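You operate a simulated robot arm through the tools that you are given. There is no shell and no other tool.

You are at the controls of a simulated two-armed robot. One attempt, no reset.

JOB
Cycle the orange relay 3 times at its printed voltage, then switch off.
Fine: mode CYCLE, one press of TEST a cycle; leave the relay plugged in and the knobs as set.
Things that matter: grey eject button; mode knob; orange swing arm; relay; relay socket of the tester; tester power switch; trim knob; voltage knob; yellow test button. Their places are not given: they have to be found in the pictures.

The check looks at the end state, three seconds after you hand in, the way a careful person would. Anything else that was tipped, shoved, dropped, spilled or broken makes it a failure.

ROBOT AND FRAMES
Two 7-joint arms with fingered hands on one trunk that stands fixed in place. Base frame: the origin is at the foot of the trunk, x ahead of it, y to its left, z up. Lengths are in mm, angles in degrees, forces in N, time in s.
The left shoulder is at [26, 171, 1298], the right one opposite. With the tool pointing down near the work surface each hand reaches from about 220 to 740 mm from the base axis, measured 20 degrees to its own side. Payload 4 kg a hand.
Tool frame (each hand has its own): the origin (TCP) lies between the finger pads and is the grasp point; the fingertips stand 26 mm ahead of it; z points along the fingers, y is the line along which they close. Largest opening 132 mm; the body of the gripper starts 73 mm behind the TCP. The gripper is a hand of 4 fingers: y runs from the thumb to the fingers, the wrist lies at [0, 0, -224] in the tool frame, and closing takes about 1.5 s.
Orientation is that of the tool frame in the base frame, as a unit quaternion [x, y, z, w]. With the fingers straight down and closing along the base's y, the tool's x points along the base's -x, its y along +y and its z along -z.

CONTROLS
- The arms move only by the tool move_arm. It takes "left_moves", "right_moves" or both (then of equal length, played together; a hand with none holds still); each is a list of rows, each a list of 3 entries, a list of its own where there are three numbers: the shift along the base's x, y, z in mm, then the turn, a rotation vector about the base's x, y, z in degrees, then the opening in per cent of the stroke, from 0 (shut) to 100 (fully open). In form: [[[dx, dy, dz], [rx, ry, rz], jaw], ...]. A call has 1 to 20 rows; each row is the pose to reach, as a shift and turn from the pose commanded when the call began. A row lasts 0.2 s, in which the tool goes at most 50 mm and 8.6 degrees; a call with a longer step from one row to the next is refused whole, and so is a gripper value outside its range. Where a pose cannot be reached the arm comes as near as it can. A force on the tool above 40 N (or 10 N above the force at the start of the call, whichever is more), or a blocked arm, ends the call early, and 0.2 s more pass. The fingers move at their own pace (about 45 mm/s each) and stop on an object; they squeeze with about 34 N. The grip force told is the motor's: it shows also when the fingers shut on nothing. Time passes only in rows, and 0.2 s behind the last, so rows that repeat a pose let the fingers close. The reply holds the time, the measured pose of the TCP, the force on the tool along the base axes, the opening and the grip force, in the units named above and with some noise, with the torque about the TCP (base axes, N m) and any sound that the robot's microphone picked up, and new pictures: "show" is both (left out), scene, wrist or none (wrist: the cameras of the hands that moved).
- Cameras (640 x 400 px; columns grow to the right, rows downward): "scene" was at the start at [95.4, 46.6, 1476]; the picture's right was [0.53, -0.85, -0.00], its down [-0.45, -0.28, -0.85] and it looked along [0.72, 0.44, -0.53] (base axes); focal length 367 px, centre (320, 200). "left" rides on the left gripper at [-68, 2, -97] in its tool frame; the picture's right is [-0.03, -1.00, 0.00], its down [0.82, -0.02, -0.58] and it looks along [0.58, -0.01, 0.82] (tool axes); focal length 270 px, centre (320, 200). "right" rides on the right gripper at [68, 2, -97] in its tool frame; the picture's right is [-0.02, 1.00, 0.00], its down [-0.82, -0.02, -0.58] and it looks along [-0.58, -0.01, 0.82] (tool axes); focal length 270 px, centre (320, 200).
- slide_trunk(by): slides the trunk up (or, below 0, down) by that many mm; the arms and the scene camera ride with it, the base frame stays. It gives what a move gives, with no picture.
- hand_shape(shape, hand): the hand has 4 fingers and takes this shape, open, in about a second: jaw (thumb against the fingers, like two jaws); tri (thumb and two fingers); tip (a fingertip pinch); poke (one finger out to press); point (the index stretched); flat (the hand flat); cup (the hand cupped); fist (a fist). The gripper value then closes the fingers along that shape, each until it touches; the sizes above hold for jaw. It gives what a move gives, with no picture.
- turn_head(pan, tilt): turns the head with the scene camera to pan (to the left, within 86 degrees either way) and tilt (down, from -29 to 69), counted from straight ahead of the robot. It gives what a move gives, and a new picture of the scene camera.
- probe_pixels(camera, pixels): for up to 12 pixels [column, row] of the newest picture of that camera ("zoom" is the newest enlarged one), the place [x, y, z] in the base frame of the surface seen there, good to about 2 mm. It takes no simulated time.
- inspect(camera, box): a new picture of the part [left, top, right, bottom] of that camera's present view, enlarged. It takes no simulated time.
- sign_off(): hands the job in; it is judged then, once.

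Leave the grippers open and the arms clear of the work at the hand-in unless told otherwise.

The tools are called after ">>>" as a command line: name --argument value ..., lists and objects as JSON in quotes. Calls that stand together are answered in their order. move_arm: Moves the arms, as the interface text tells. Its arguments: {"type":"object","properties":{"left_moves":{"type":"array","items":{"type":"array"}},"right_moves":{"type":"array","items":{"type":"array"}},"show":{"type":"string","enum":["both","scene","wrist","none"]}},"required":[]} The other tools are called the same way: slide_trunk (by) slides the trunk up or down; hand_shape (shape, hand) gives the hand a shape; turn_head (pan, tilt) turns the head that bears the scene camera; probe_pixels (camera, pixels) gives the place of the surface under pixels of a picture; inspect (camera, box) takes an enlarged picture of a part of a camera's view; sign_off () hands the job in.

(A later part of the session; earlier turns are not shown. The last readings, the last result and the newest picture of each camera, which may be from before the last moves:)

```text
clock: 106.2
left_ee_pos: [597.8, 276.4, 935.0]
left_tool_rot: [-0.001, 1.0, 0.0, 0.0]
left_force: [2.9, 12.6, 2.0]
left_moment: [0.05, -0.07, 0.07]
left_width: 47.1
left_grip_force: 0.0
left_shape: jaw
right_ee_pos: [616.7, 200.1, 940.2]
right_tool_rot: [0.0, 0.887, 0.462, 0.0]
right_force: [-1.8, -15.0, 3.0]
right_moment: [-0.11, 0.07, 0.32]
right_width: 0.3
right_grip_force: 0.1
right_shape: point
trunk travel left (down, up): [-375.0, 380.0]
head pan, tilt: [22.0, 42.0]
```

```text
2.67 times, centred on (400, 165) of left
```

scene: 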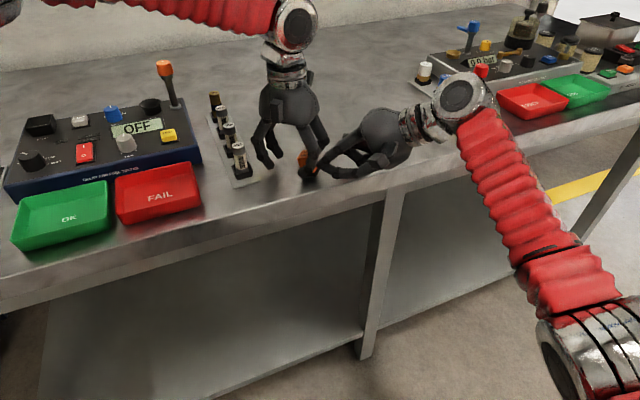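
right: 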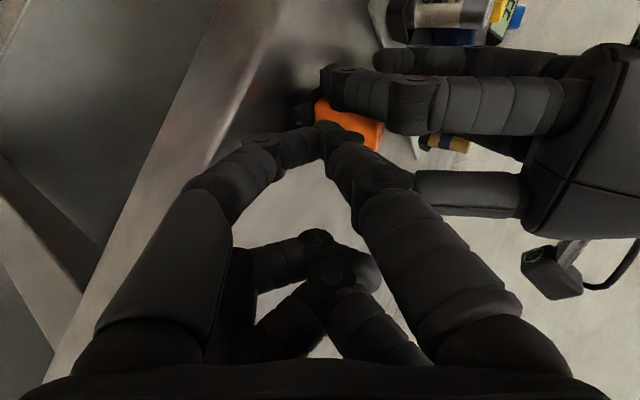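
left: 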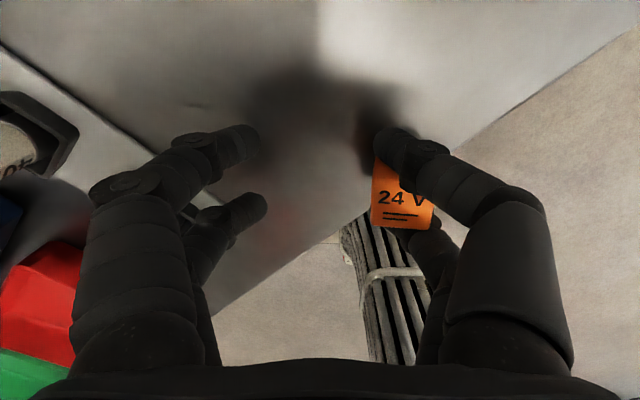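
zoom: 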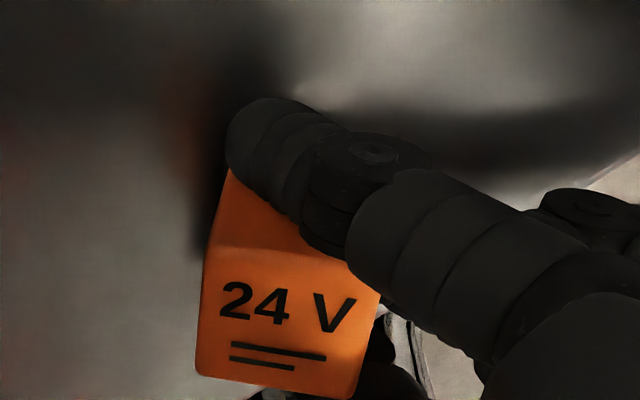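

The relay is sliding out relative to the fingers. I continue the push another 8 mm.

>>> move_arm --right_moves '[[[0, 2, 0], [0, 0, 0], 100], [[0, 4, 0], [0, 0, 0], 100], [[0, 6, 0], [0, 0, 0], 100], [[0, 8, 0], [0, 0, 0], 100], [[0, 8, 0], [0, 0, 0], 100]]' --show "wrist"

>>> inspect --camera "scene" --box '[250, 100, 410, 200]'

>>> inspect --camera "right" --box '[250, 60, 450, 200]'

>>> inspect --camera "left" --box '[300, 90, 500, 240]'

```text
clock: 107.4
left_ee_pos: [597.3, 276.5, 935.7]
left_tool_rot: [0.0, 1.0, 0.0, 0.001]
left_force: [2.0, 9.6, 8.7]
left_moment: [-0.09, 0.07, 0.11]
left_width: 47.6
left_grip_force: 0.0
left_shape: jaw
right_ee_pos: [617.1, 210.1, 940.3]
right_tool_rot: [-0.001, 0.887, 0.461, 0.0]
right_force: [-0.1, -11.9, 0.8]
right_moment: [-0.18, 0.01, 0.2]
right_width: 0.0
right_grip_force: 0.0
right_shape: point
trunk travel left (down, up): [-375.0, 380.0]
head pan, tilt: [22.0, 42.0]
```

right: 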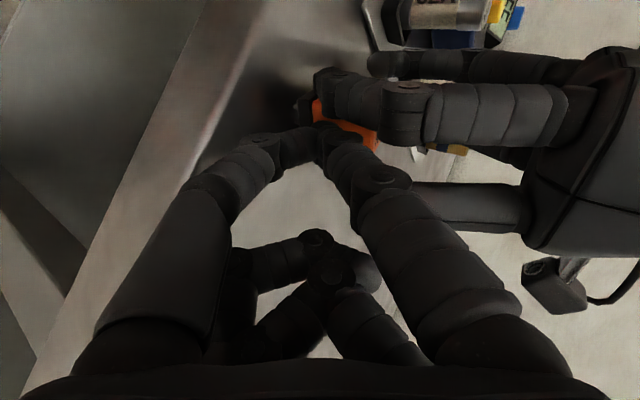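

```text
4.00 times, centred on (330, 150) of scene
```

zoom: 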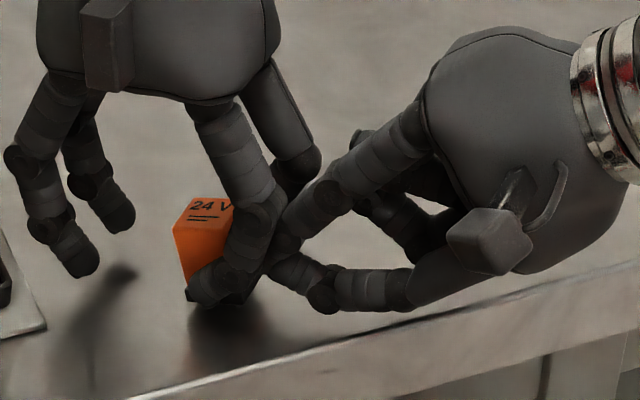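

```text
2.86 times, centred on (350, 130) of right
```

zoom: 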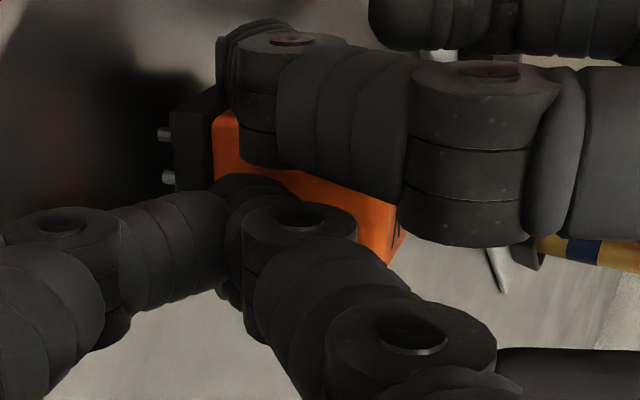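

```text
2.67 times, centred on (400, 165) of left
```

zoom: 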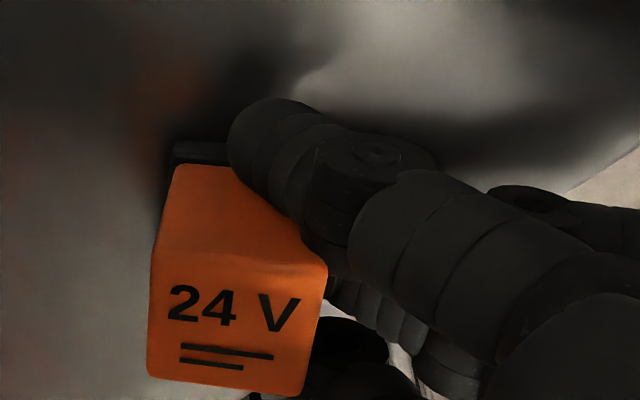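

Stripping is working, with the relay clearly emerging. I'll push another 8 mm.

>>> move_arm --right_moves '[[[0, 2, 0], [0, 0, 0], 100], [[0, 4, 0], [0, 0, 0], 100], [[0, 6, 0], [0, 0, 0], 100], [[0, 8, 0], [0, 0, 0], 100], [[0, 8, 0], [0, 0, 0], 100]]' --show "none"

>>> inspect --camera "scene" --box '[250, 100, 410, 200]'

>>> inspect --camera "left" --box '[300, 90, 500, 240]'

```text
clock: 108.6
left_ee_pos: [596.4, 276.6, 935.3]
left_tool_rot: [0.001, 1.0, 0.0, 0.0]
left_force: [-0.1, 11.1, 9.9]
left_moment: [-0.04, 0.05, 0.01]
left_width: 47.1
left_grip_force: 0.2
left_shape: jaw
right_ee_pos: [616.5, 216.6, 941.2]
right_tool_rot: [0.0, 0.887, 0.462, 0.0]
right_force: [0.1, -13.7, -2.6]
right_moment: [-0.32, -0.09, 0.19]
right_width: 0.0
right_grip_force: 0.0
right_shape: point
trunk travel left (down, up): [-375.0, 380.0]
head pan, tilt: [22.0, 42.0]
```

```text
4.00 times, centred on (330, 150) of scene
```

zoom: 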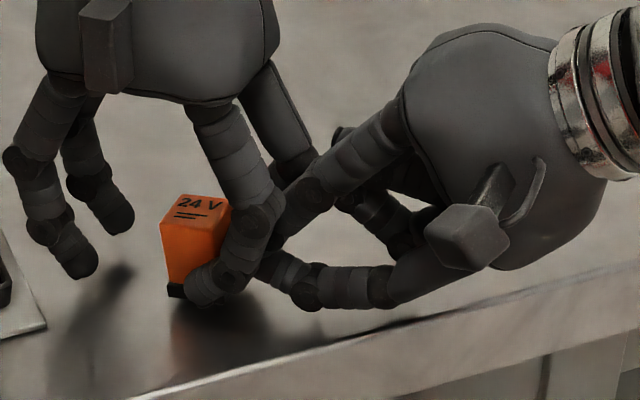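

```text
2.67 times, centred on (400, 165) of left
```

zoom: 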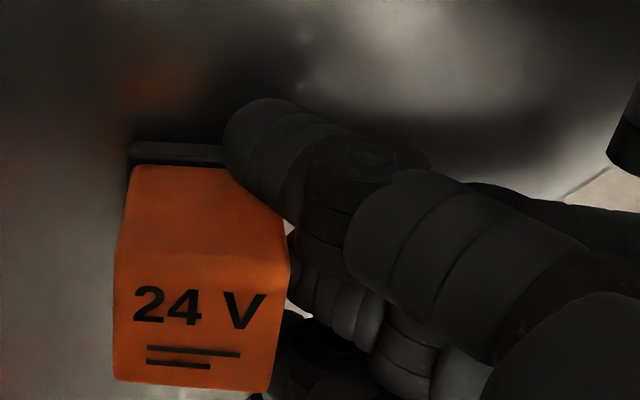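

Nearly free: only the tips still touch the relay's right side. 7 mm more.

>>> move_arm --right_moves '[[[0, 2, 0], [0, 0, 0], 100], [[0, 4, 0], [0, 0, 0], 100], [[0, 6, 0], [0, 0, 0], 100], [[0, 7, 0], [0, 0, 0], 100], [[0, 7, 0], [0, 0, 0], 100]]' --show "none"

>>> inspect --camera "scene" --box '[250, 100, 410, 200]'

>>> inspect --camera "left" --box '[300, 90, 500, 240]'

```text
clock: 109.8
left_ee_pos: [597.8, 277.6, 934.3]
left_tool_rot: [0.0, 1.0, 0.0, -0.001]
left_force: [-0.1, -0.6, -0.5]
left_moment: [0.03, 0.03, 0.02]
left_width: 55.1
left_grip_force: 0.0
left_shape: jaw
right_ee_pos: [617.4, 225.6, 941.2]
right_tool_rot: [0.0, 0.886, 0.463, -0.001]
right_force: [-0.2, 0.8, 0.5]
right_moment: [0.0, -0.01, -0.01]
right_width: 0.1
right_grip_force: 0.0
right_shape: point
trunk travel left (down, up): [-375.0, 380.0]
head pan, tilt: [22.0, 42.0]
```

```text
4.00 times, centred on (330, 150) of scene
```

zoom: 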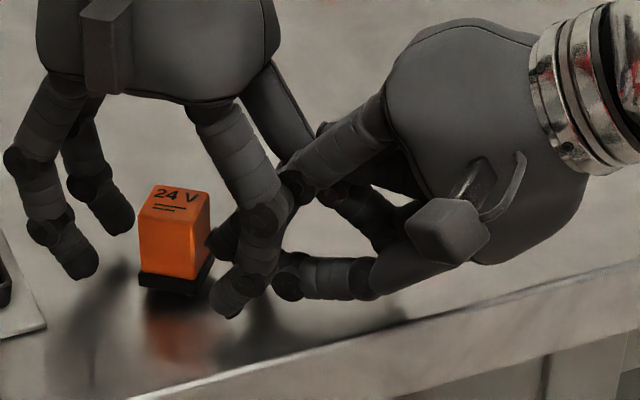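

```text
2.67 times, centred on (400, 165) of left
```

zoom: 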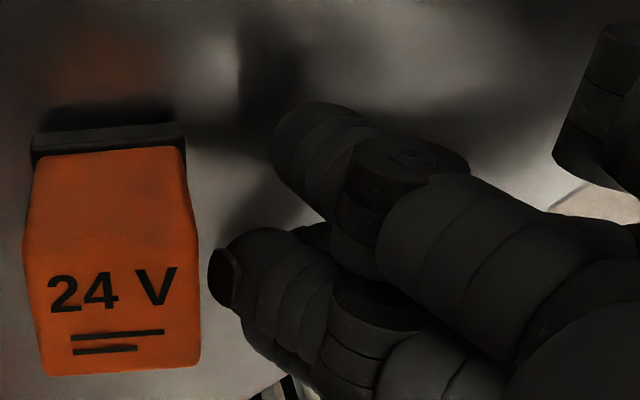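

The relay is free and standing upright, with all forces zero. I retract the right hand straight back first and then away. Then I raise the left hand vertically.

>>> move_arm --right_moves '[[[0, -10, 0], [0, 0, 0], 100], [[0, -30, 0], [0, 0, 0], 100], [[0, -55, 5], [0, 0, 0], 100], [[0, -85, 30], [0, 0, 0], 100], [[-20, -120, 60], [0, 0, 0], 100], [[-50, -150, 90], [0, 0, 0], 100], [[-90, -180, 120], [0, 0, 0], 100]]' --show "none"

>>> move_arm --left_moves '[[[0, 0, 10], [0, 0, 0], 42], [[0, 0, 30], [0, 0, 0], 42], [[0, 0, 60], [0, 0, 0], 42], [[-10, 10, 90], [0, 0, 0], 60], [[-20, 20, 110], [0, 0, 0], 80], [[-20, 20, 110], [0, 0, 0], 80]]'

```text
refused: row 5 steps farther than a row can; nothing moved
```

```text
clock: 111.2
left_ee_pos: [578.2, 296.7, 1046.4]
left_tool_rot: [0.0, 1.0, 0.0, -0.001]
left_force: [0.1, 0.6, 0.7]
left_moment: [-0.03, 0.04, -0.01]
left_width: 105.6
left_grip_force: 0.1
left_shape: jaw
right_ee_pos: [617.8, 224.9, 941.0]
right_tool_rot: [-0.001, 0.887, 0.462, -0.001]
right_force: [0.4, 0.2, 0.7]
right_moment: [0.03, 0.01, -0.02]
right_width: 0.0
right_grip_force: 0.1
right_shape: point
trunk travel left (down, up): [-375.0, 380.0]
head pan, tilt: [22.0, 42.0]
```

scene: 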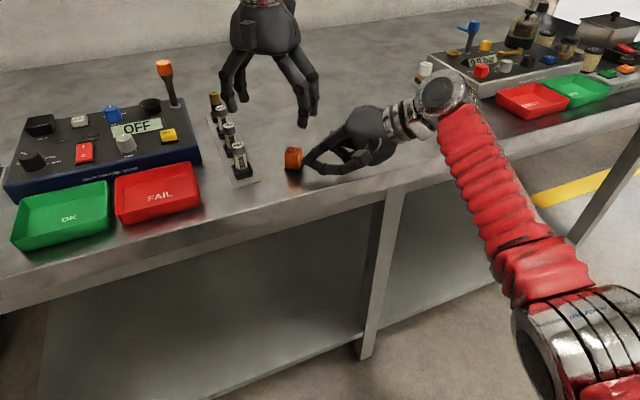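
left: 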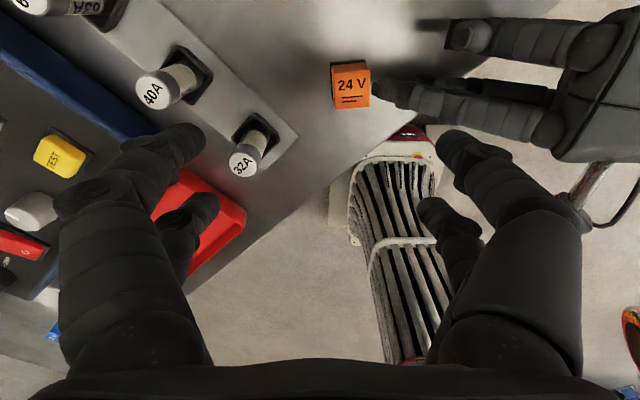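

The left hand rose cleanly and the relay stands free. The right retreat was refused for step length, so I repeat it with smaller steps.

>>> move_arm --right_moves '[[[0, -10, 0], [0, 0, 0], 100], [[0, -30, 0], [0, 0, 0], 100], [[0, -55, 5], [0, 0, 0], 100], [[0, -85, 25], [0, 0, 0], 100], [[-15, -110, 50], [0, 0, 0], 100], [[-40, -130, 75], [0, 0, 0], 100], [[-70, -150, 95], [-8, 0, 0], 100], [[-100, -170, 115], [-16, 0, 0], 100], [[-130, -190, 125], [-24, 0, 0], 100], [[-160, -205, 135], [-32, 0, 0], 100], [[-190, -215, 145], [-40, 0, 0], 100], [[-215, -220, 150], [-48, 0, 0], 100], [[-215, -220, 150], [-55, 0, 0], 100]]' --show "scene"

>>> hand_shape --shape "jaw" --hand "right"

>>> inspect --camera "left" --box '[290, 40, 410, 130]'

```text
clock: 114.0
left_ee_pos: [578.3, 297.5, 1047.2]
left_tool_rot: [-0.002, 1.0, 0.0, 0.0]
left_force: [-0.7, 0.8, 0.6]
left_moment: [0.02, 0.0, 0.01]
left_width: 105.4
left_grip_force: 0.0
left_shape: jaw
right_ee_pos: [400.4, 4.2, 1091.0]
right_tool_rot: [0.0, 1.0, 0.0, -0.002]
right_force: [0.3, 0.2, 0.0]
right_moment: [0.0, 0.03, -0.01]
right_width: 0.0
right_grip_force: 0.0
right_shape: point
trunk travel left (down, up): [-375.0, 380.0]
head pan, tilt: [22.0, 42.0]
```

scene: 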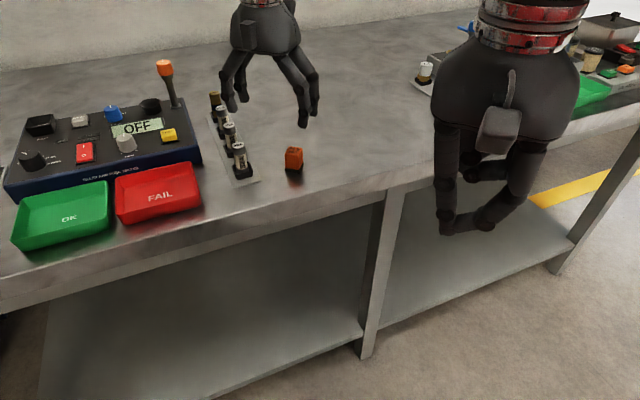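

```text
clock: 114.9
left_ee_pos: [577.9, 297.2, 1047.3]
left_tool_rot: [-0.001, 1.0, 0.0, 0.0]
left_force: [-0.2, -0.2, 0.4]
left_moment: [-0.04, 0.0, 0.0]
left_width: 105.4
left_grip_force: 0.0
left_shape: jaw
right_ee_pos: [401.1, 3.8, 1092.6]
right_tool_rot: [0.001, 1.0, 0.002, 0.0]
right_force: [-0.1, 0.1, 0.5]
right_moment: [-0.01, -0.01, 0.02]
right_width: 131.9
right_grip_force: 0.0
right_shape: jaw
trunk travel left (down, up): [-375.0, 380.0]
head pan, tilt: [22.0, 42.0]
```

```text
4.44 times, centred on (350, 85) of left
```

zoom: 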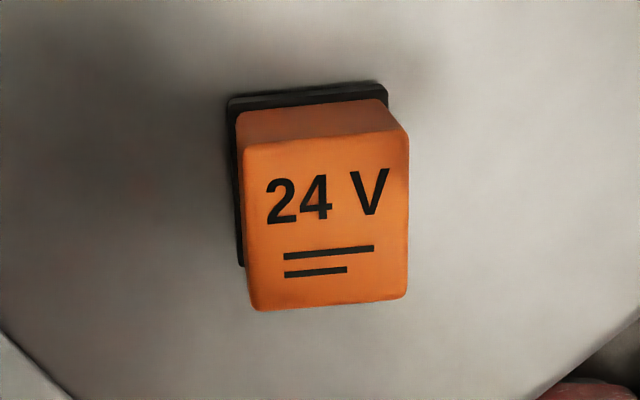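

The relay stands upright with its text facing the robot side. This time I'll grip with one finger pair only: the upper pair, offset about 19 mm, closing squarely on two faces so nothing straddles it. First I measure the relay's pose.

>>> probe_pixels --camera "zoom" --pixels '[[252, 150], [400, 142], [400, 288], [257, 300], [325, 225], [243, 118], [380, 103], [330, 300], [250, 225], [402, 215], [330, 147], [234, 105]]'

>>> inspect --camera "scene" --box '[270, 135, 320, 185]'

```text
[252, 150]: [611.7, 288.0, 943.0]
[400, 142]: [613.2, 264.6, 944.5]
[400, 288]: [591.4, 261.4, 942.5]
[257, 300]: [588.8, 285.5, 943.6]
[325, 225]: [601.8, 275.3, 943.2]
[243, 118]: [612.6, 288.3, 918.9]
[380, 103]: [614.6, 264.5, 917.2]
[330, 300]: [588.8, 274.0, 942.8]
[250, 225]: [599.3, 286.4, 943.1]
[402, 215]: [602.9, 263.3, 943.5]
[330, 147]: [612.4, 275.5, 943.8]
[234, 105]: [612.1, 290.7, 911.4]
```

```text
8.00 times, centred on (295, 160) of scene
```

zoom: 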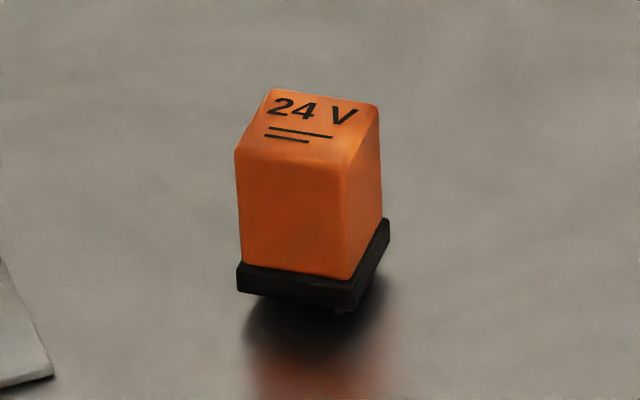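

The relay centre is at (601.3,274.9), yaw about 6°, top 943. I place the left TCP 19 mm short of it, so the upper finger pair is centred on the relay. Then I descend so the tips are at ~924 and look before closing.

>>> move_arm --left_moves '[[[2, -10, -10], [0, 0, 3], 60], [[4.4, -24.3, -25], [0, 0, 6], 55], [[4.4, -24.3, -45], [0, 0, 6], 55], [[4.4, -24.3, -45], [0, 0, 6], 55], [[4.4, -24.3, -65], [0, 0, 6], 55], [[4.4, -24.3, -85], [0, 0, 6], 55], [[4.4, -24.3, -97], [0, 0, 6], 55], [[4.4, -24.3, -97], [0, 0, 6], 55]]'

>>> inspect --camera "left" --box '[200, 80, 440, 230]'

>>> inspect --camera "scene" --box '[230, 100, 350, 200]'

```text
clock: 116.7
left_ee_pos: [583.6, 272.9, 947.1]
left_tool_rot: [-0.053, 0.999, 0.0, -0.001]
left_force: [-1.3, 0.3, -0.1]
left_moment: [0.03, -0.01, -0.01]
left_width: 73.3
left_grip_force: 0.0
left_shape: jaw
right_ee_pos: [402.3, 3.1, 1091.9]
right_tool_rot: [0.0, 1.0, 0.0, -0.001]
right_force: [0.1, -0.5, 0.1]
right_moment: [0.0, 0.0, 0.0]
right_width: 131.9
right_grip_force: 0.1
right_shape: jaw
trunk travel left (down, up): [-375.0, 380.0]
head pan, tilt: [22.0, 42.0]
```

scene: 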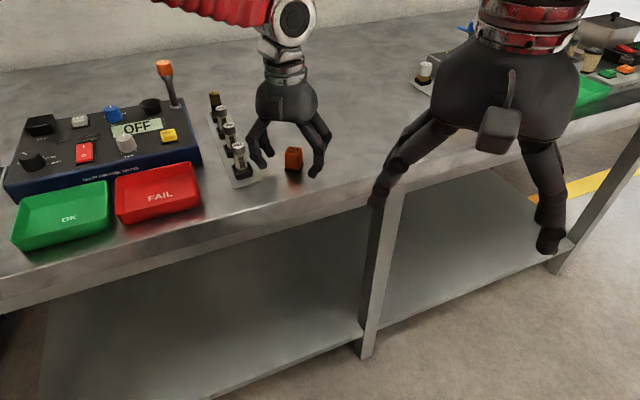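
left: 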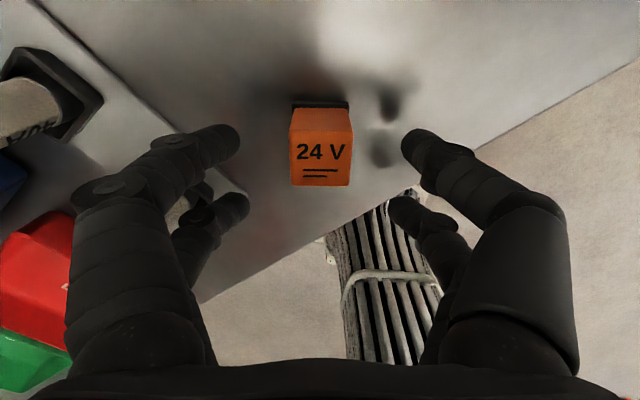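

```text
2.67 times, centred on (320, 155) of left
```

zoom: 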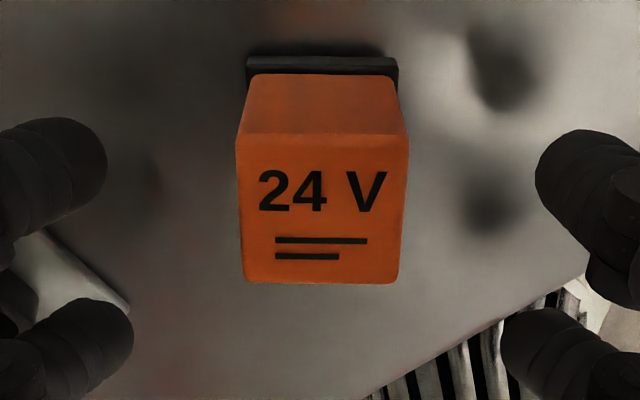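

```text
4.00 times, centred on (290, 150) of scene
```

zoom: 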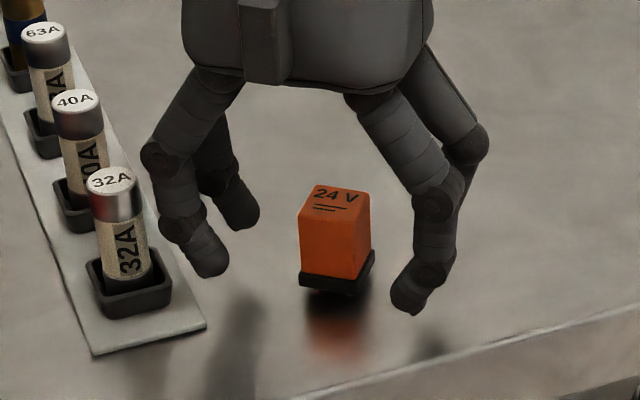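

>>> probe_pixels --camera "left" --pixels '[[234, 140], [232, 150], [228, 130], [408, 145], [412, 135], [415, 155], [246, 205], [394, 205]]'

```text
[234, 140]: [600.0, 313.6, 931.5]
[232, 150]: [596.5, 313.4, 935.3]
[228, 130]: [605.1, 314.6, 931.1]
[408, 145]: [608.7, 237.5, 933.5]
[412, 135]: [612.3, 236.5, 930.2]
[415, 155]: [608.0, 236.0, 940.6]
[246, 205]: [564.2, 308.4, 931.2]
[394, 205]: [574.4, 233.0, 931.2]
```

The upper pair is centred on the relay in both directions. I raise 2 mm and close.

>>> move_arm --left_moves '[[[0, 0, 2], [0, 0, 0], 45], [[0, 0, 2], [0, 0, 0], 35], [[0, 0, 2], [0, 0, 0], 25], [[0, 0, 2], [0, 0, 0], 15], [[0, 0, 2], [0, 0, 0], 8], [[0, 0, 2], [0, 0, 0], 8], [[0, 0, 2], [0, 0, 0], 8]]'

>>> inspect --camera "left" --box '[200, 80, 440, 230]'

>>> inspect --camera "scene" --box '[230, 100, 350, 200]'

```text
clock: 118.3
left_ee_pos: [582.8, 272.7, 949.4]
left_tool_rot: [-0.052, 0.999, -0.001, -0.001]
left_force: [0.4, 0.7, -1.0]
left_moment: [-0.01, -0.01, 0.04]
left_width: 8.7
left_grip_force: 33.9
left_shape: jaw
right_ee_pos: [401.2, 4.7, 1090.9]
right_tool_rot: [0.0, 1.0, -0.001, 0.0]
right_force: [0.2, -0.7, 0.2]
right_moment: [-0.02, 0.0, 0.01]
right_width: 131.9
right_grip_force: 0.0
right_shape: jaw
trunk travel left (down, up): [-375.0, 380.0]
head pan, tilt: [22.0, 42.0]
```

scene: 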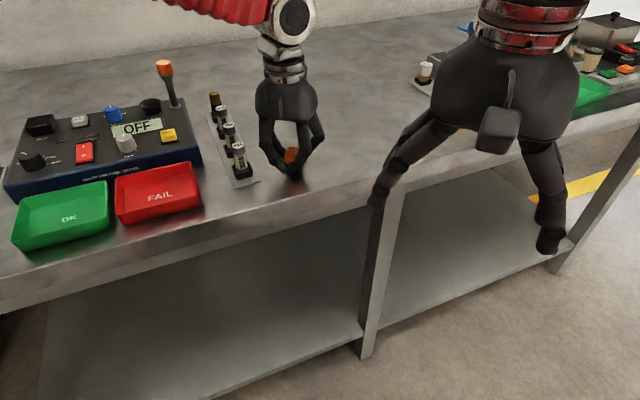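
left: 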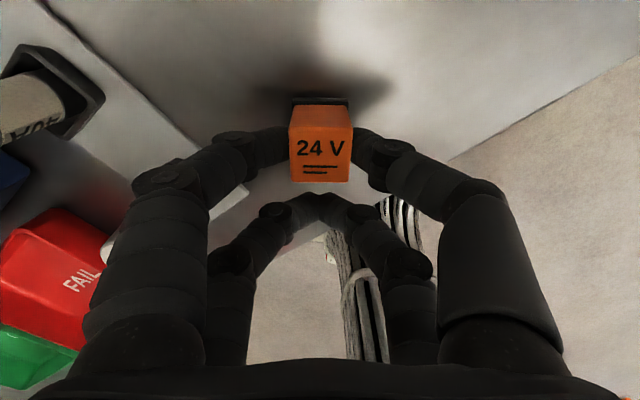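

```text
2.67 times, centred on (320, 155) of left
```

zoom: 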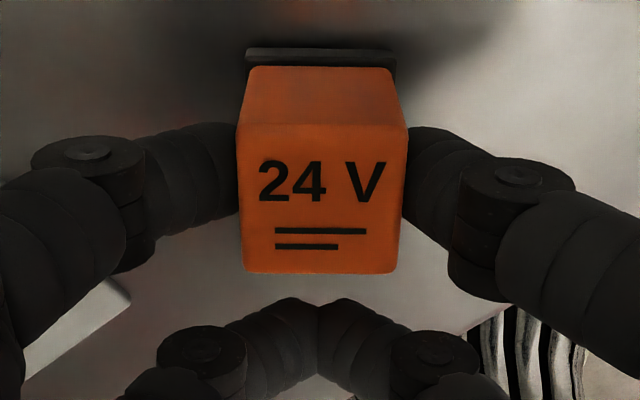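

```text
4.00 times, centred on (290, 150) of scene
```

zoom: 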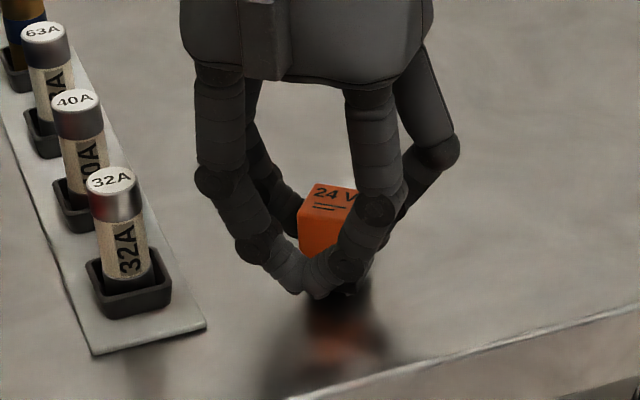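

This is a clean square grip by the upper pair. I close to 0 for a firm hold, lift 25 mm and verify.

>>> move_arm --left_moves '[[[0, 0, 0], [0, 0, 0], 0], [[0, 0, 5], [0, 0, 0], 0], [[0, 0, 15], [0, 0, 0], 0], [[0, 0, 30], [0, 0, 0], 0], [[0, 0, 30], [0, 0, 0], 0]]'

>>> inspect --camera "scene" --box '[240, 100, 340, 190]'

>>> inspect --camera "left" --box '[270, 80, 370, 190]'

```text
clock: 119.5
left_ee_pos: [583.9, 272.4, 980.1]
left_tool_rot: [-0.053, 0.999, 0.0, -0.001]
left_force: [-0.5, 0.2, -1.1]
left_moment: [0.01, 0.01, 0.0]
left_width: 8.7
left_grip_force: 34.5
left_shape: jaw
right_ee_pos: [401.3, 3.9, 1090.2]
right_tool_rot: [0.0, 1.0, -0.001, -0.001]
right_force: [-0.2, -0.5, -0.1]
right_moment: [0.01, -0.01, -0.01]
right_width: 132.1
right_grip_force: 0.0
right_shape: jaw
trunk travel left (down, up): [-375.0, 380.0]
head pan, tilt: [22.0, 42.0]
```

scene: 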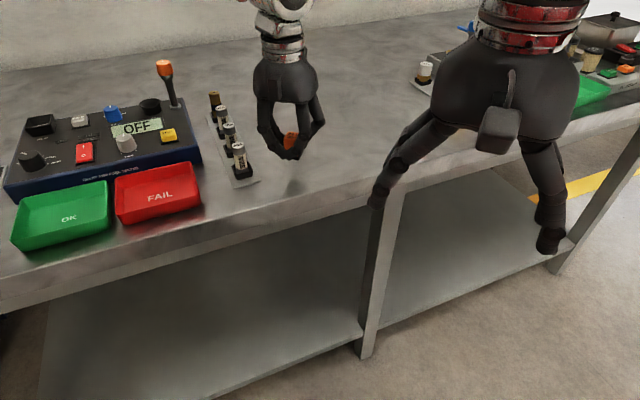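
left: 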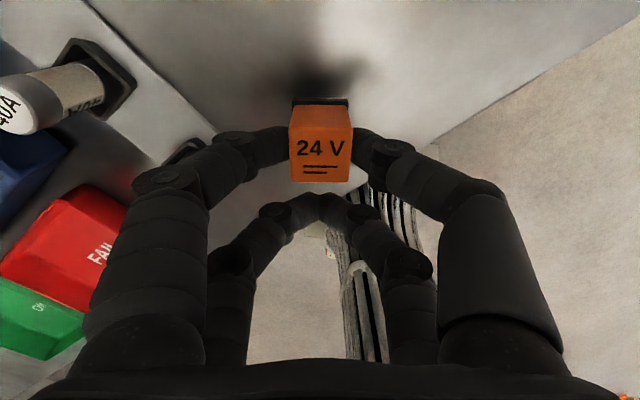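

```text
4.44 times, centred on (290, 145) of scene
```

zoom: 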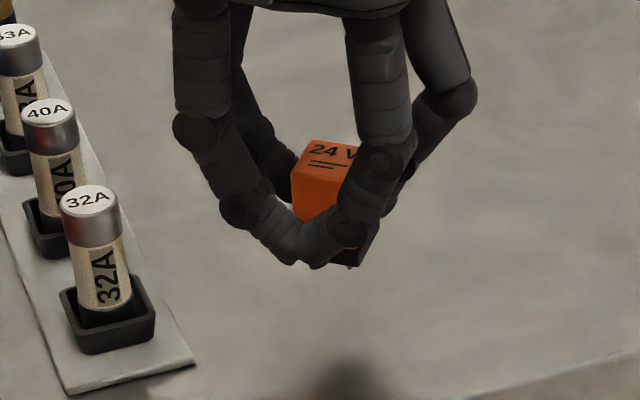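

```text
3.64 times, centred on (320, 135) of left
```

zoom: 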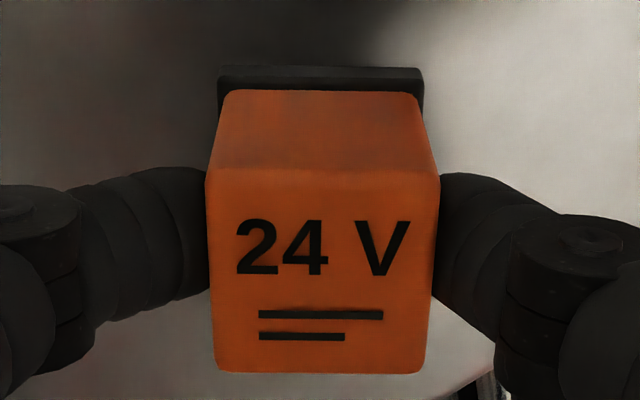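

The grip is perfect: square and level. I raise the trunk back by 60 mm, which also lifts the relay, and then carry it to a hover over the socket with the hand turned to the tester's yaw.

>>> slide_trunk --by 60

>>> turn_head --pan 46 --tilt 34

>>> move_arm --left_moves '[[[0, 5, 15], [0, 0, 0], 0], [[-3, 20, 30], [0, 0, 2], 0], [[-8, 45, 30], [0, 0, 4], 0], [[-14, 70, 30], [0, 0, 6], 0], [[-20, 95, 30], [0, 0, 8], 0], [[-26, 120, 30], [0, 0, 10.2], 0], [[-32, 145, 30], [0, 0, 12.2], 0], [[-38, 170, 30], [0, 0, 14.2], 0], [[-44, 195, 30], [0, 0, 16.2], 0], [[-50, 220, 30], [0, 0, 18.2], 0], [[-57, 246, 30], [0, 0, 20.2], 0], [[-64, 272, 30], [0, 0, 22.2], 0], [[-71, 298, 30], [0, 0, 24.2], 0], [[-78, 324, 30], [0, 0, 26.2], 0], [[-86, 350, 30], [0, 0, 28.2], 0], [[-93, 376, 30], [0, 0, 30.2], 0], [[-100, 402, 30], [0, 0, 32.2], 0], [[-107, 428, 30], [0, 0, 35], 0], [[-114, 449, 25], [0, 0, 38.2], 0], [[-114, 449, 15], [0, 0, 38.2], 0]]'

```text
clock: 120.5
left_ee_pos: [582.9, 272.2, 1038.9]
left_tool_rot: [-0.053, 0.999, 0.001, -0.001]
left_force: [-0.4, -0.4, -0.5]
left_moment: [-0.02, -0.01, 0.0]
left_width: 8.8
left_grip_force: 33.9
left_shape: jaw
right_ee_pos: [402.6, 4.3, 1150.4]
right_tool_rot: [0.001, 1.0, 0.0, -0.002]
right_force: [-0.1, 0.9, -0.4]
right_moment: [0.02, 0.02, -0.02]
right_width: 131.8
right_grip_force: 0.2
right_shape: jaw
trunk travel left (down, up): [-435.0, 320.0]
head pan, tilt: [22.0, 42.0]
```

```text
clock: 121.4
left_ee_pos: [583.0, 272.1, 1039.4]
left_tool_rot: [-0.052, 0.999, 0.001, 0.0]
left_force: [-0.9, -0.5, -1.6]
left_moment: [-0.03, -0.01, 0.02]
left_width: 8.6
left_grip_force: 33.4
left_shape: jaw
right_ee_pos: [402.6, 4.7, 1151.4]
right_tool_rot: [0.0, 1.0, 0.0, -0.001]
right_force: [0.8, -0.1, -0.2]
right_moment: [0.0, 0.02, 0.01]
right_width: 132.0
right_grip_force: 0.1
right_shape: jaw
trunk travel left (down, up): [-435.0, 320.0]
head pan, tilt: [46.0, 34.0]
```

scene: 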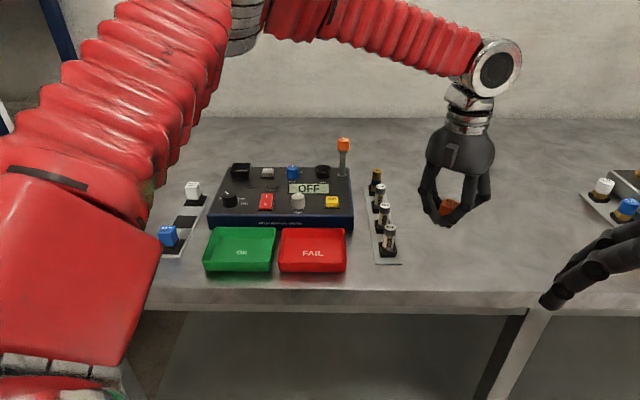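

```text
clock: 125.6
left_ee_pos: [466.6, 721.3, 1054.2]
left_tool_rot: [-0.377, 0.926, -0.001, -0.001]
left_force: [1.3, -0.4, -0.1]
left_moment: [0.0, 0.0, -0.02]
left_width: 8.8
left_grip_force: 34.0
left_shape: jaw
right_ee_pos: [401.8, 4.5, 1151.9]
right_tool_rot: [0.0, 1.0, 0.0, -0.001]
right_force: [-0.5, -0.4, 0.1]
right_moment: [-0.03, 0.0, 0.03]
right_width: 131.7
right_grip_force: 0.1
right_shape: jaw
trunk travel left (down, up): [-435.0, 320.0]
head pan, tilt: [46.0, 34.0]
```

scene: 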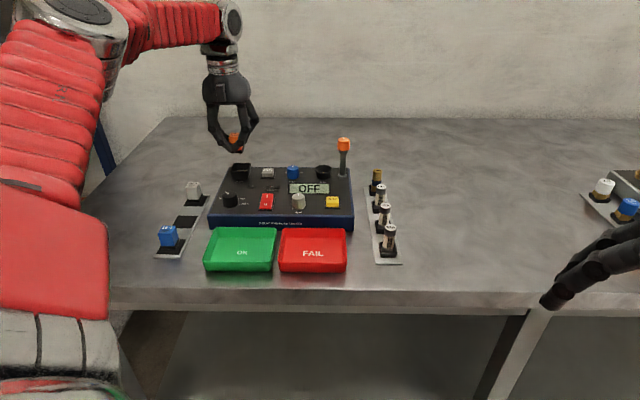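
left: 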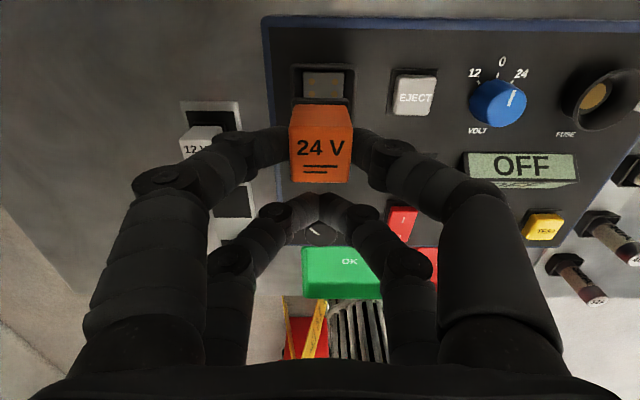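

The relay hovers over the socket. I'll measure its corners for fine alignment.

>>> inspect --camera "left" --box '[270, 60, 370, 190]'

>>> inspect --camera "left" --box '[270, 90, 370, 190]'

>>> probe_pixels --camera "zoom" --pixels '[[225, 165], [418, 165], [410, 350], [235, 350], [320, 165], [320, 360], [322, 250], [218, 250], [425, 250]]'

>>> inspect --camera "scene" --box '[215, 120, 265, 185]'

```text
3.08 times, centred on (320, 125) of left
```

zoom: 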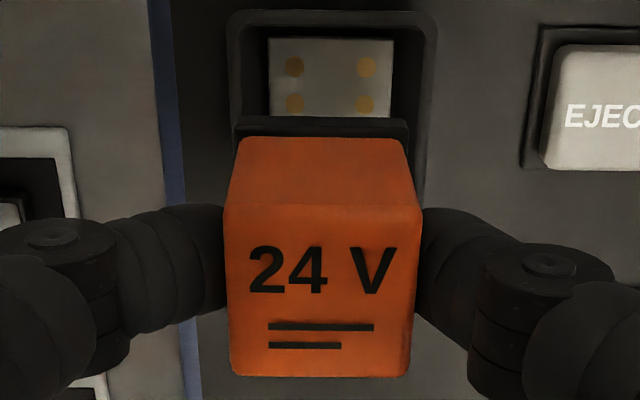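

```text
4.00 times, centred on (320, 140) of left
```

zoom: 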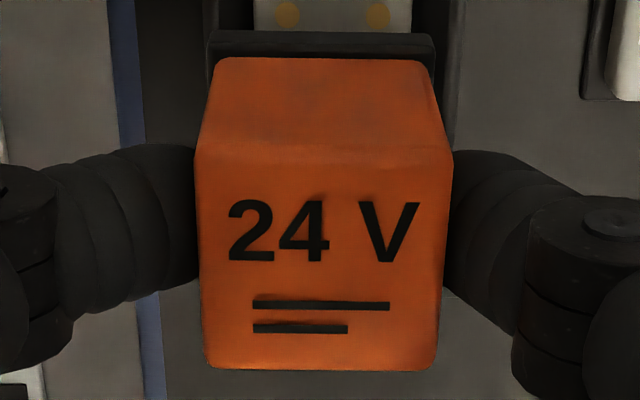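

```text
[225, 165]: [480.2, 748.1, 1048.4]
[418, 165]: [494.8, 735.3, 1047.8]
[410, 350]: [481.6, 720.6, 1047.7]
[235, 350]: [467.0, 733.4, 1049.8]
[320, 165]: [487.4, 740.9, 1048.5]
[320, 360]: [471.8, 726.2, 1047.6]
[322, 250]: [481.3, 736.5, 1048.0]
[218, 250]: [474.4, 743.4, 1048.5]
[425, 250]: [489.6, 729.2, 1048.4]
```

```text
6.15 times, centred on (240, 152) of scene
```

zoom: 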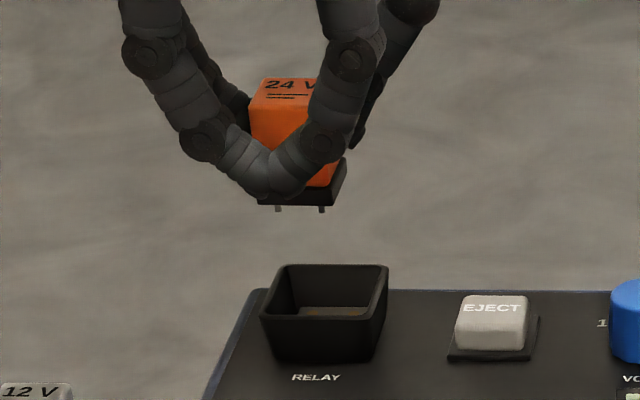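

The relay is parallel to the socket but about 1.8 mm left and 1.4 mm short. I correct by (2.3,−0.3) and descend to just above the rim, then recheck.

>>> move_arm --left_moves '[[[1.2, -0.2, -5], [0, 0, 0], 0], [[2.3, -0.3, -15], [0, 0, 0], 0], [[2.3, -0.3, -25], [0, 0, 0], 0], [[2.3, -0.3, -33], [0, 0, 0], 0], [[2.3, -0.3, -33], [0, 0, 0], 0]]' --show "wrist"

>>> inspect --camera "scene" --box '[225, 140, 261, 185]'

>>> inspect --camera "left" --box '[270, 70, 370, 180]'

>>> probe_pixels --camera "zoom" --pixels '[[225, 190], [418, 190], [410, 365], [235, 365], [320, 280], [218, 280], [425, 280]]'

```text
clock: 126.8
left_ee_pos: [470.3, 720.1, 1022.1]
left_tool_rot: [-0.377, 0.926, 0.0, 0.001]
left_force: [-0.2, 0.3, 0.1]
left_moment: [-0.04, 0.02, 0.0]
left_width: 8.9
left_grip_force: 33.8
left_shape: jaw
right_ee_pos: [402.3, 4.7, 1150.4]
right_tool_rot: [0.0, 1.0, 0.0, -0.001]
right_force: [0.6, -0.7, -0.1]
right_moment: [0.01, 0.0, -0.01]
right_width: 131.7
right_grip_force: 0.0
right_shape: jaw
trunk travel left (down, up): [-435.0, 320.0]
head pan, tilt: [46.0, 34.0]
```

left: 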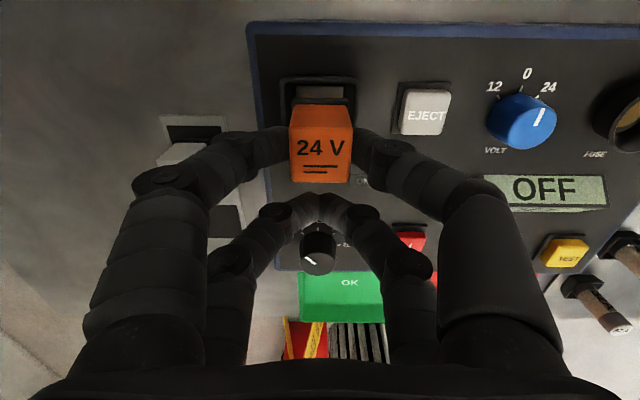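

```text
8.89 times, centred on (243, 162) of scene
```

zoom: 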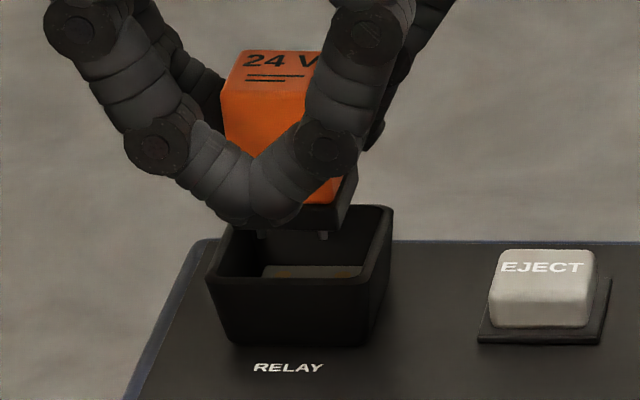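

```text
3.64 times, centred on (320, 125) of left
```

zoom: 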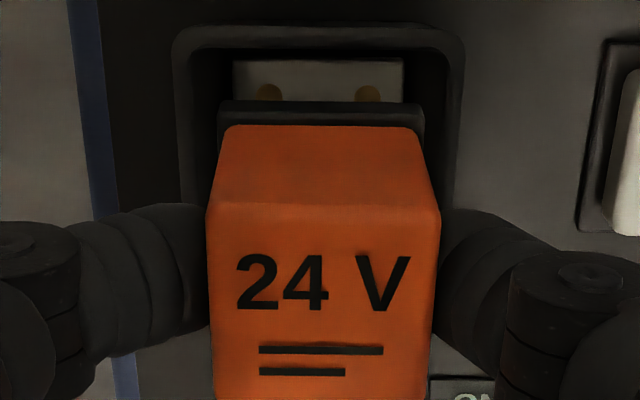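

```text
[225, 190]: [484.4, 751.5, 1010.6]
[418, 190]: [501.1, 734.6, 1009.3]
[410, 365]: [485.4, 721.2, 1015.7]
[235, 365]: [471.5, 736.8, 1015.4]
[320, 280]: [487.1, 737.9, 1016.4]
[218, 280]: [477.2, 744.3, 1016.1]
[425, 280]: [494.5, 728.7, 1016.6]
```

A small correction is still needed: about 1 mm left and 0.8 mm outward. I apply (−0.1,+1.3) and lower into the recess.

>>> move_arm --left_moves '[[[-0.1, 1.3, -3], [0, 0, 0], 0], [[-0.1, 1.3, -8], [0, 0, 0], 0], [[-0.1, 1.3, -13], [0, 0, 0], 0], [[-0.1, 1.3, -13], [0, 0, 0], 0]]' --show "none"

>>> inspect --camera "scene" --box '[228, 150, 256, 185]'

>>> inspect --camera "left" --box '[270, 70, 370, 180]'

```text
clock: 127.8
left_ee_pos: [470.3, 724.0, 1009.6]
left_tool_rot: [-0.376, 0.926, 0.0, 0.001]
left_force: [0.1, 1.0, 0.1]
left_moment: [0.02, 0.03, -0.02]
left_width: 8.7
left_grip_force: 34.7
left_shape: jaw
right_ee_pos: [403.0, 4.0, 1151.9]
right_tool_rot: [0.0, 1.0, 0.001, -0.001]
right_force: [0.6, -0.4, 0.0]
right_moment: [0.0, 0.04, 0.05]
right_width: 131.9
right_grip_force: 0.0
right_shape: jaw
trunk travel left (down, up): [-435.0, 320.0]
head pan, tilt: [46.0, 34.0]
```

```text
11.43 times, centred on (242, 168) of scene
```

zoom: 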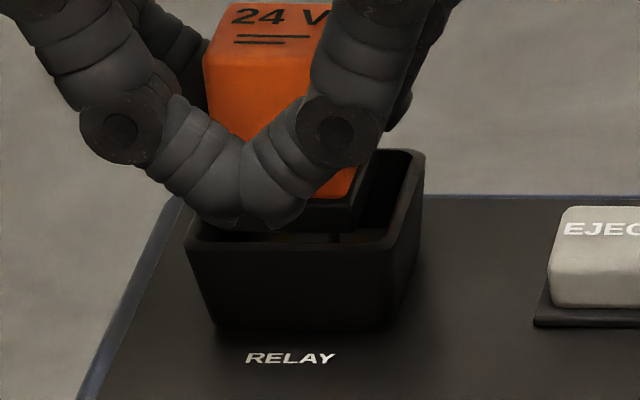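

```text
3.64 times, centred on (320, 125) of left
```

zoom: 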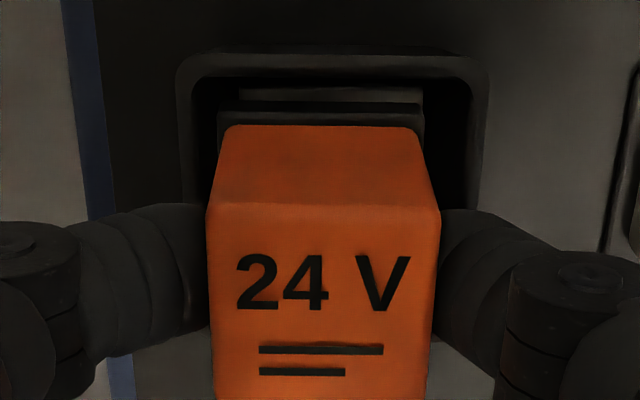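

Along the depth it's centred, but it needs about 1.7 mm to the right. I correct by (+1.1,−1.1) and look again.

>>> move_arm --left_moves '[[[0.6, -0.6, 0], [0, 0, 0], 0], [[1.1, -1.1, 0], [0, 0, 0], 0], [[1.1, -1.1, 0], [0, 0, 0], 0]]' --show "none"

>>> inspect --camera "left" --box '[270, 70, 370, 180]'

>>> inspect --camera "scene" --box '[228, 150, 256, 185]'

```text
clock: 128.6
left_ee_pos: [471.4, 721.2, 1009.6]
left_tool_rot: [-0.376, 0.926, 0.0, 0.0]
left_force: [-0.6, 0.1, -0.4]
left_moment: [-0.03, -0.02, 0.03]
left_width: 8.9
left_grip_force: 34.0
left_shape: jaw
right_ee_pos: [402.7, 4.1, 1152.4]
right_tool_rot: [0.0, 1.0, 0.0, -0.001]
right_force: [-0.1, 0.3, -0.4]
right_moment: [0.0, 0.02, -0.01]
right_width: 132.1
right_grip_force: 0.0
right_shape: jaw
trunk travel left (down, up): [-435.0, 320.0]
head pan, tilt: [46.0, 34.0]
```

```text
3.64 times, centred on (320, 125) of left
```

zoom: 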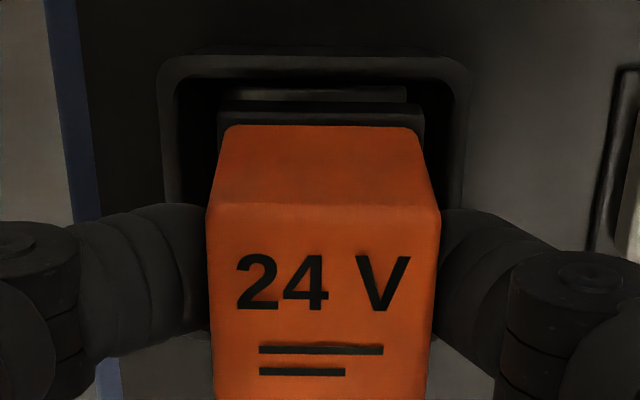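

```text
11.43 times, centred on (242, 168) of scene
```

zoom: 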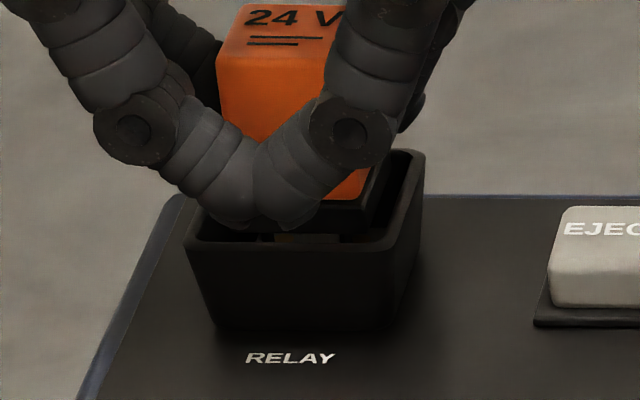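

Slightly over-corrected, about 0.8 mm right. I nudge back 0.6 mm and start lowering to contact.

>>> move_arm --left_moves '[[[-0.4, 0.4, 0], [0, 0, 0], 0], [[-0.4, 0.4, 0], [0, 0, 0], 0], [[-0.4, 0.4, -2], [0, 0, 0], 0], [[-0.4, 0.4, -2], [0, 0, 0], 0]]' --show "none"

>>> inspect --camera "left" --box '[270, 70, 370, 180]'

>>> inspect --camera "scene" --box '[233, 160, 255, 180]'

```text
clock: 129.6
left_ee_pos: [471.4, 722.4, 1006.4]
left_tool_rot: [-0.376, 0.926, 0.0, 0.001]
left_force: [-0.2, -0.4, -0.6]
left_moment: [-0.03, 0.02, -0.02]
left_width: 8.7
left_grip_force: 34.1
left_shape: jaw
right_ee_pos: [402.2, 3.8, 1151.6]
right_tool_rot: [0.0, 1.0, 0.0, -0.001]
right_force: [-0.1, 0.4, 0.2]
right_moment: [0.01, 0.02, 0.01]
right_width: 131.9
right_grip_force: 0.1
right_shape: jaw
trunk travel left (down, up): [-435.0, 320.0]
head pan, tilt: [46.0, 34.0]
```

```text
3.64 times, centred on (320, 125) of left
```

zoom: 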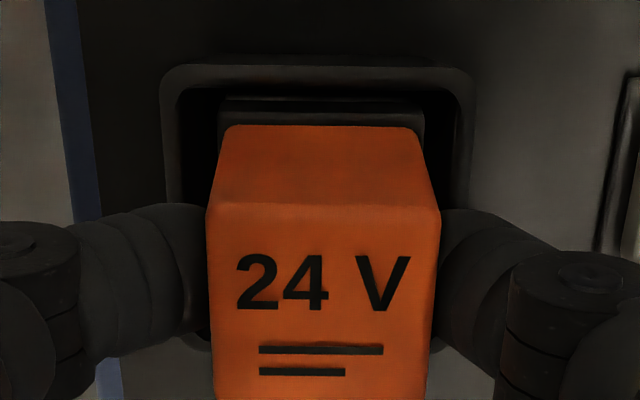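

```text
16.00 times, centred on (244, 170) of scene
```

zoom: 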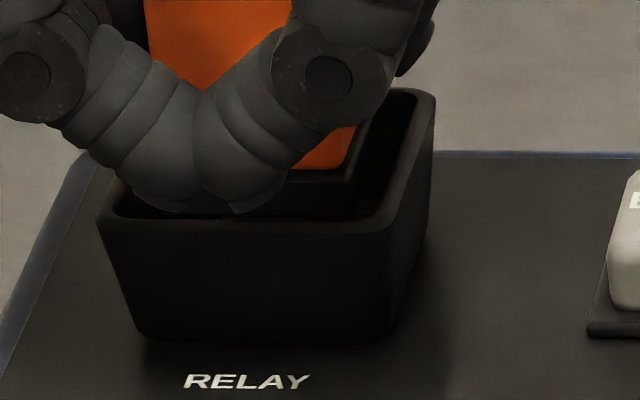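

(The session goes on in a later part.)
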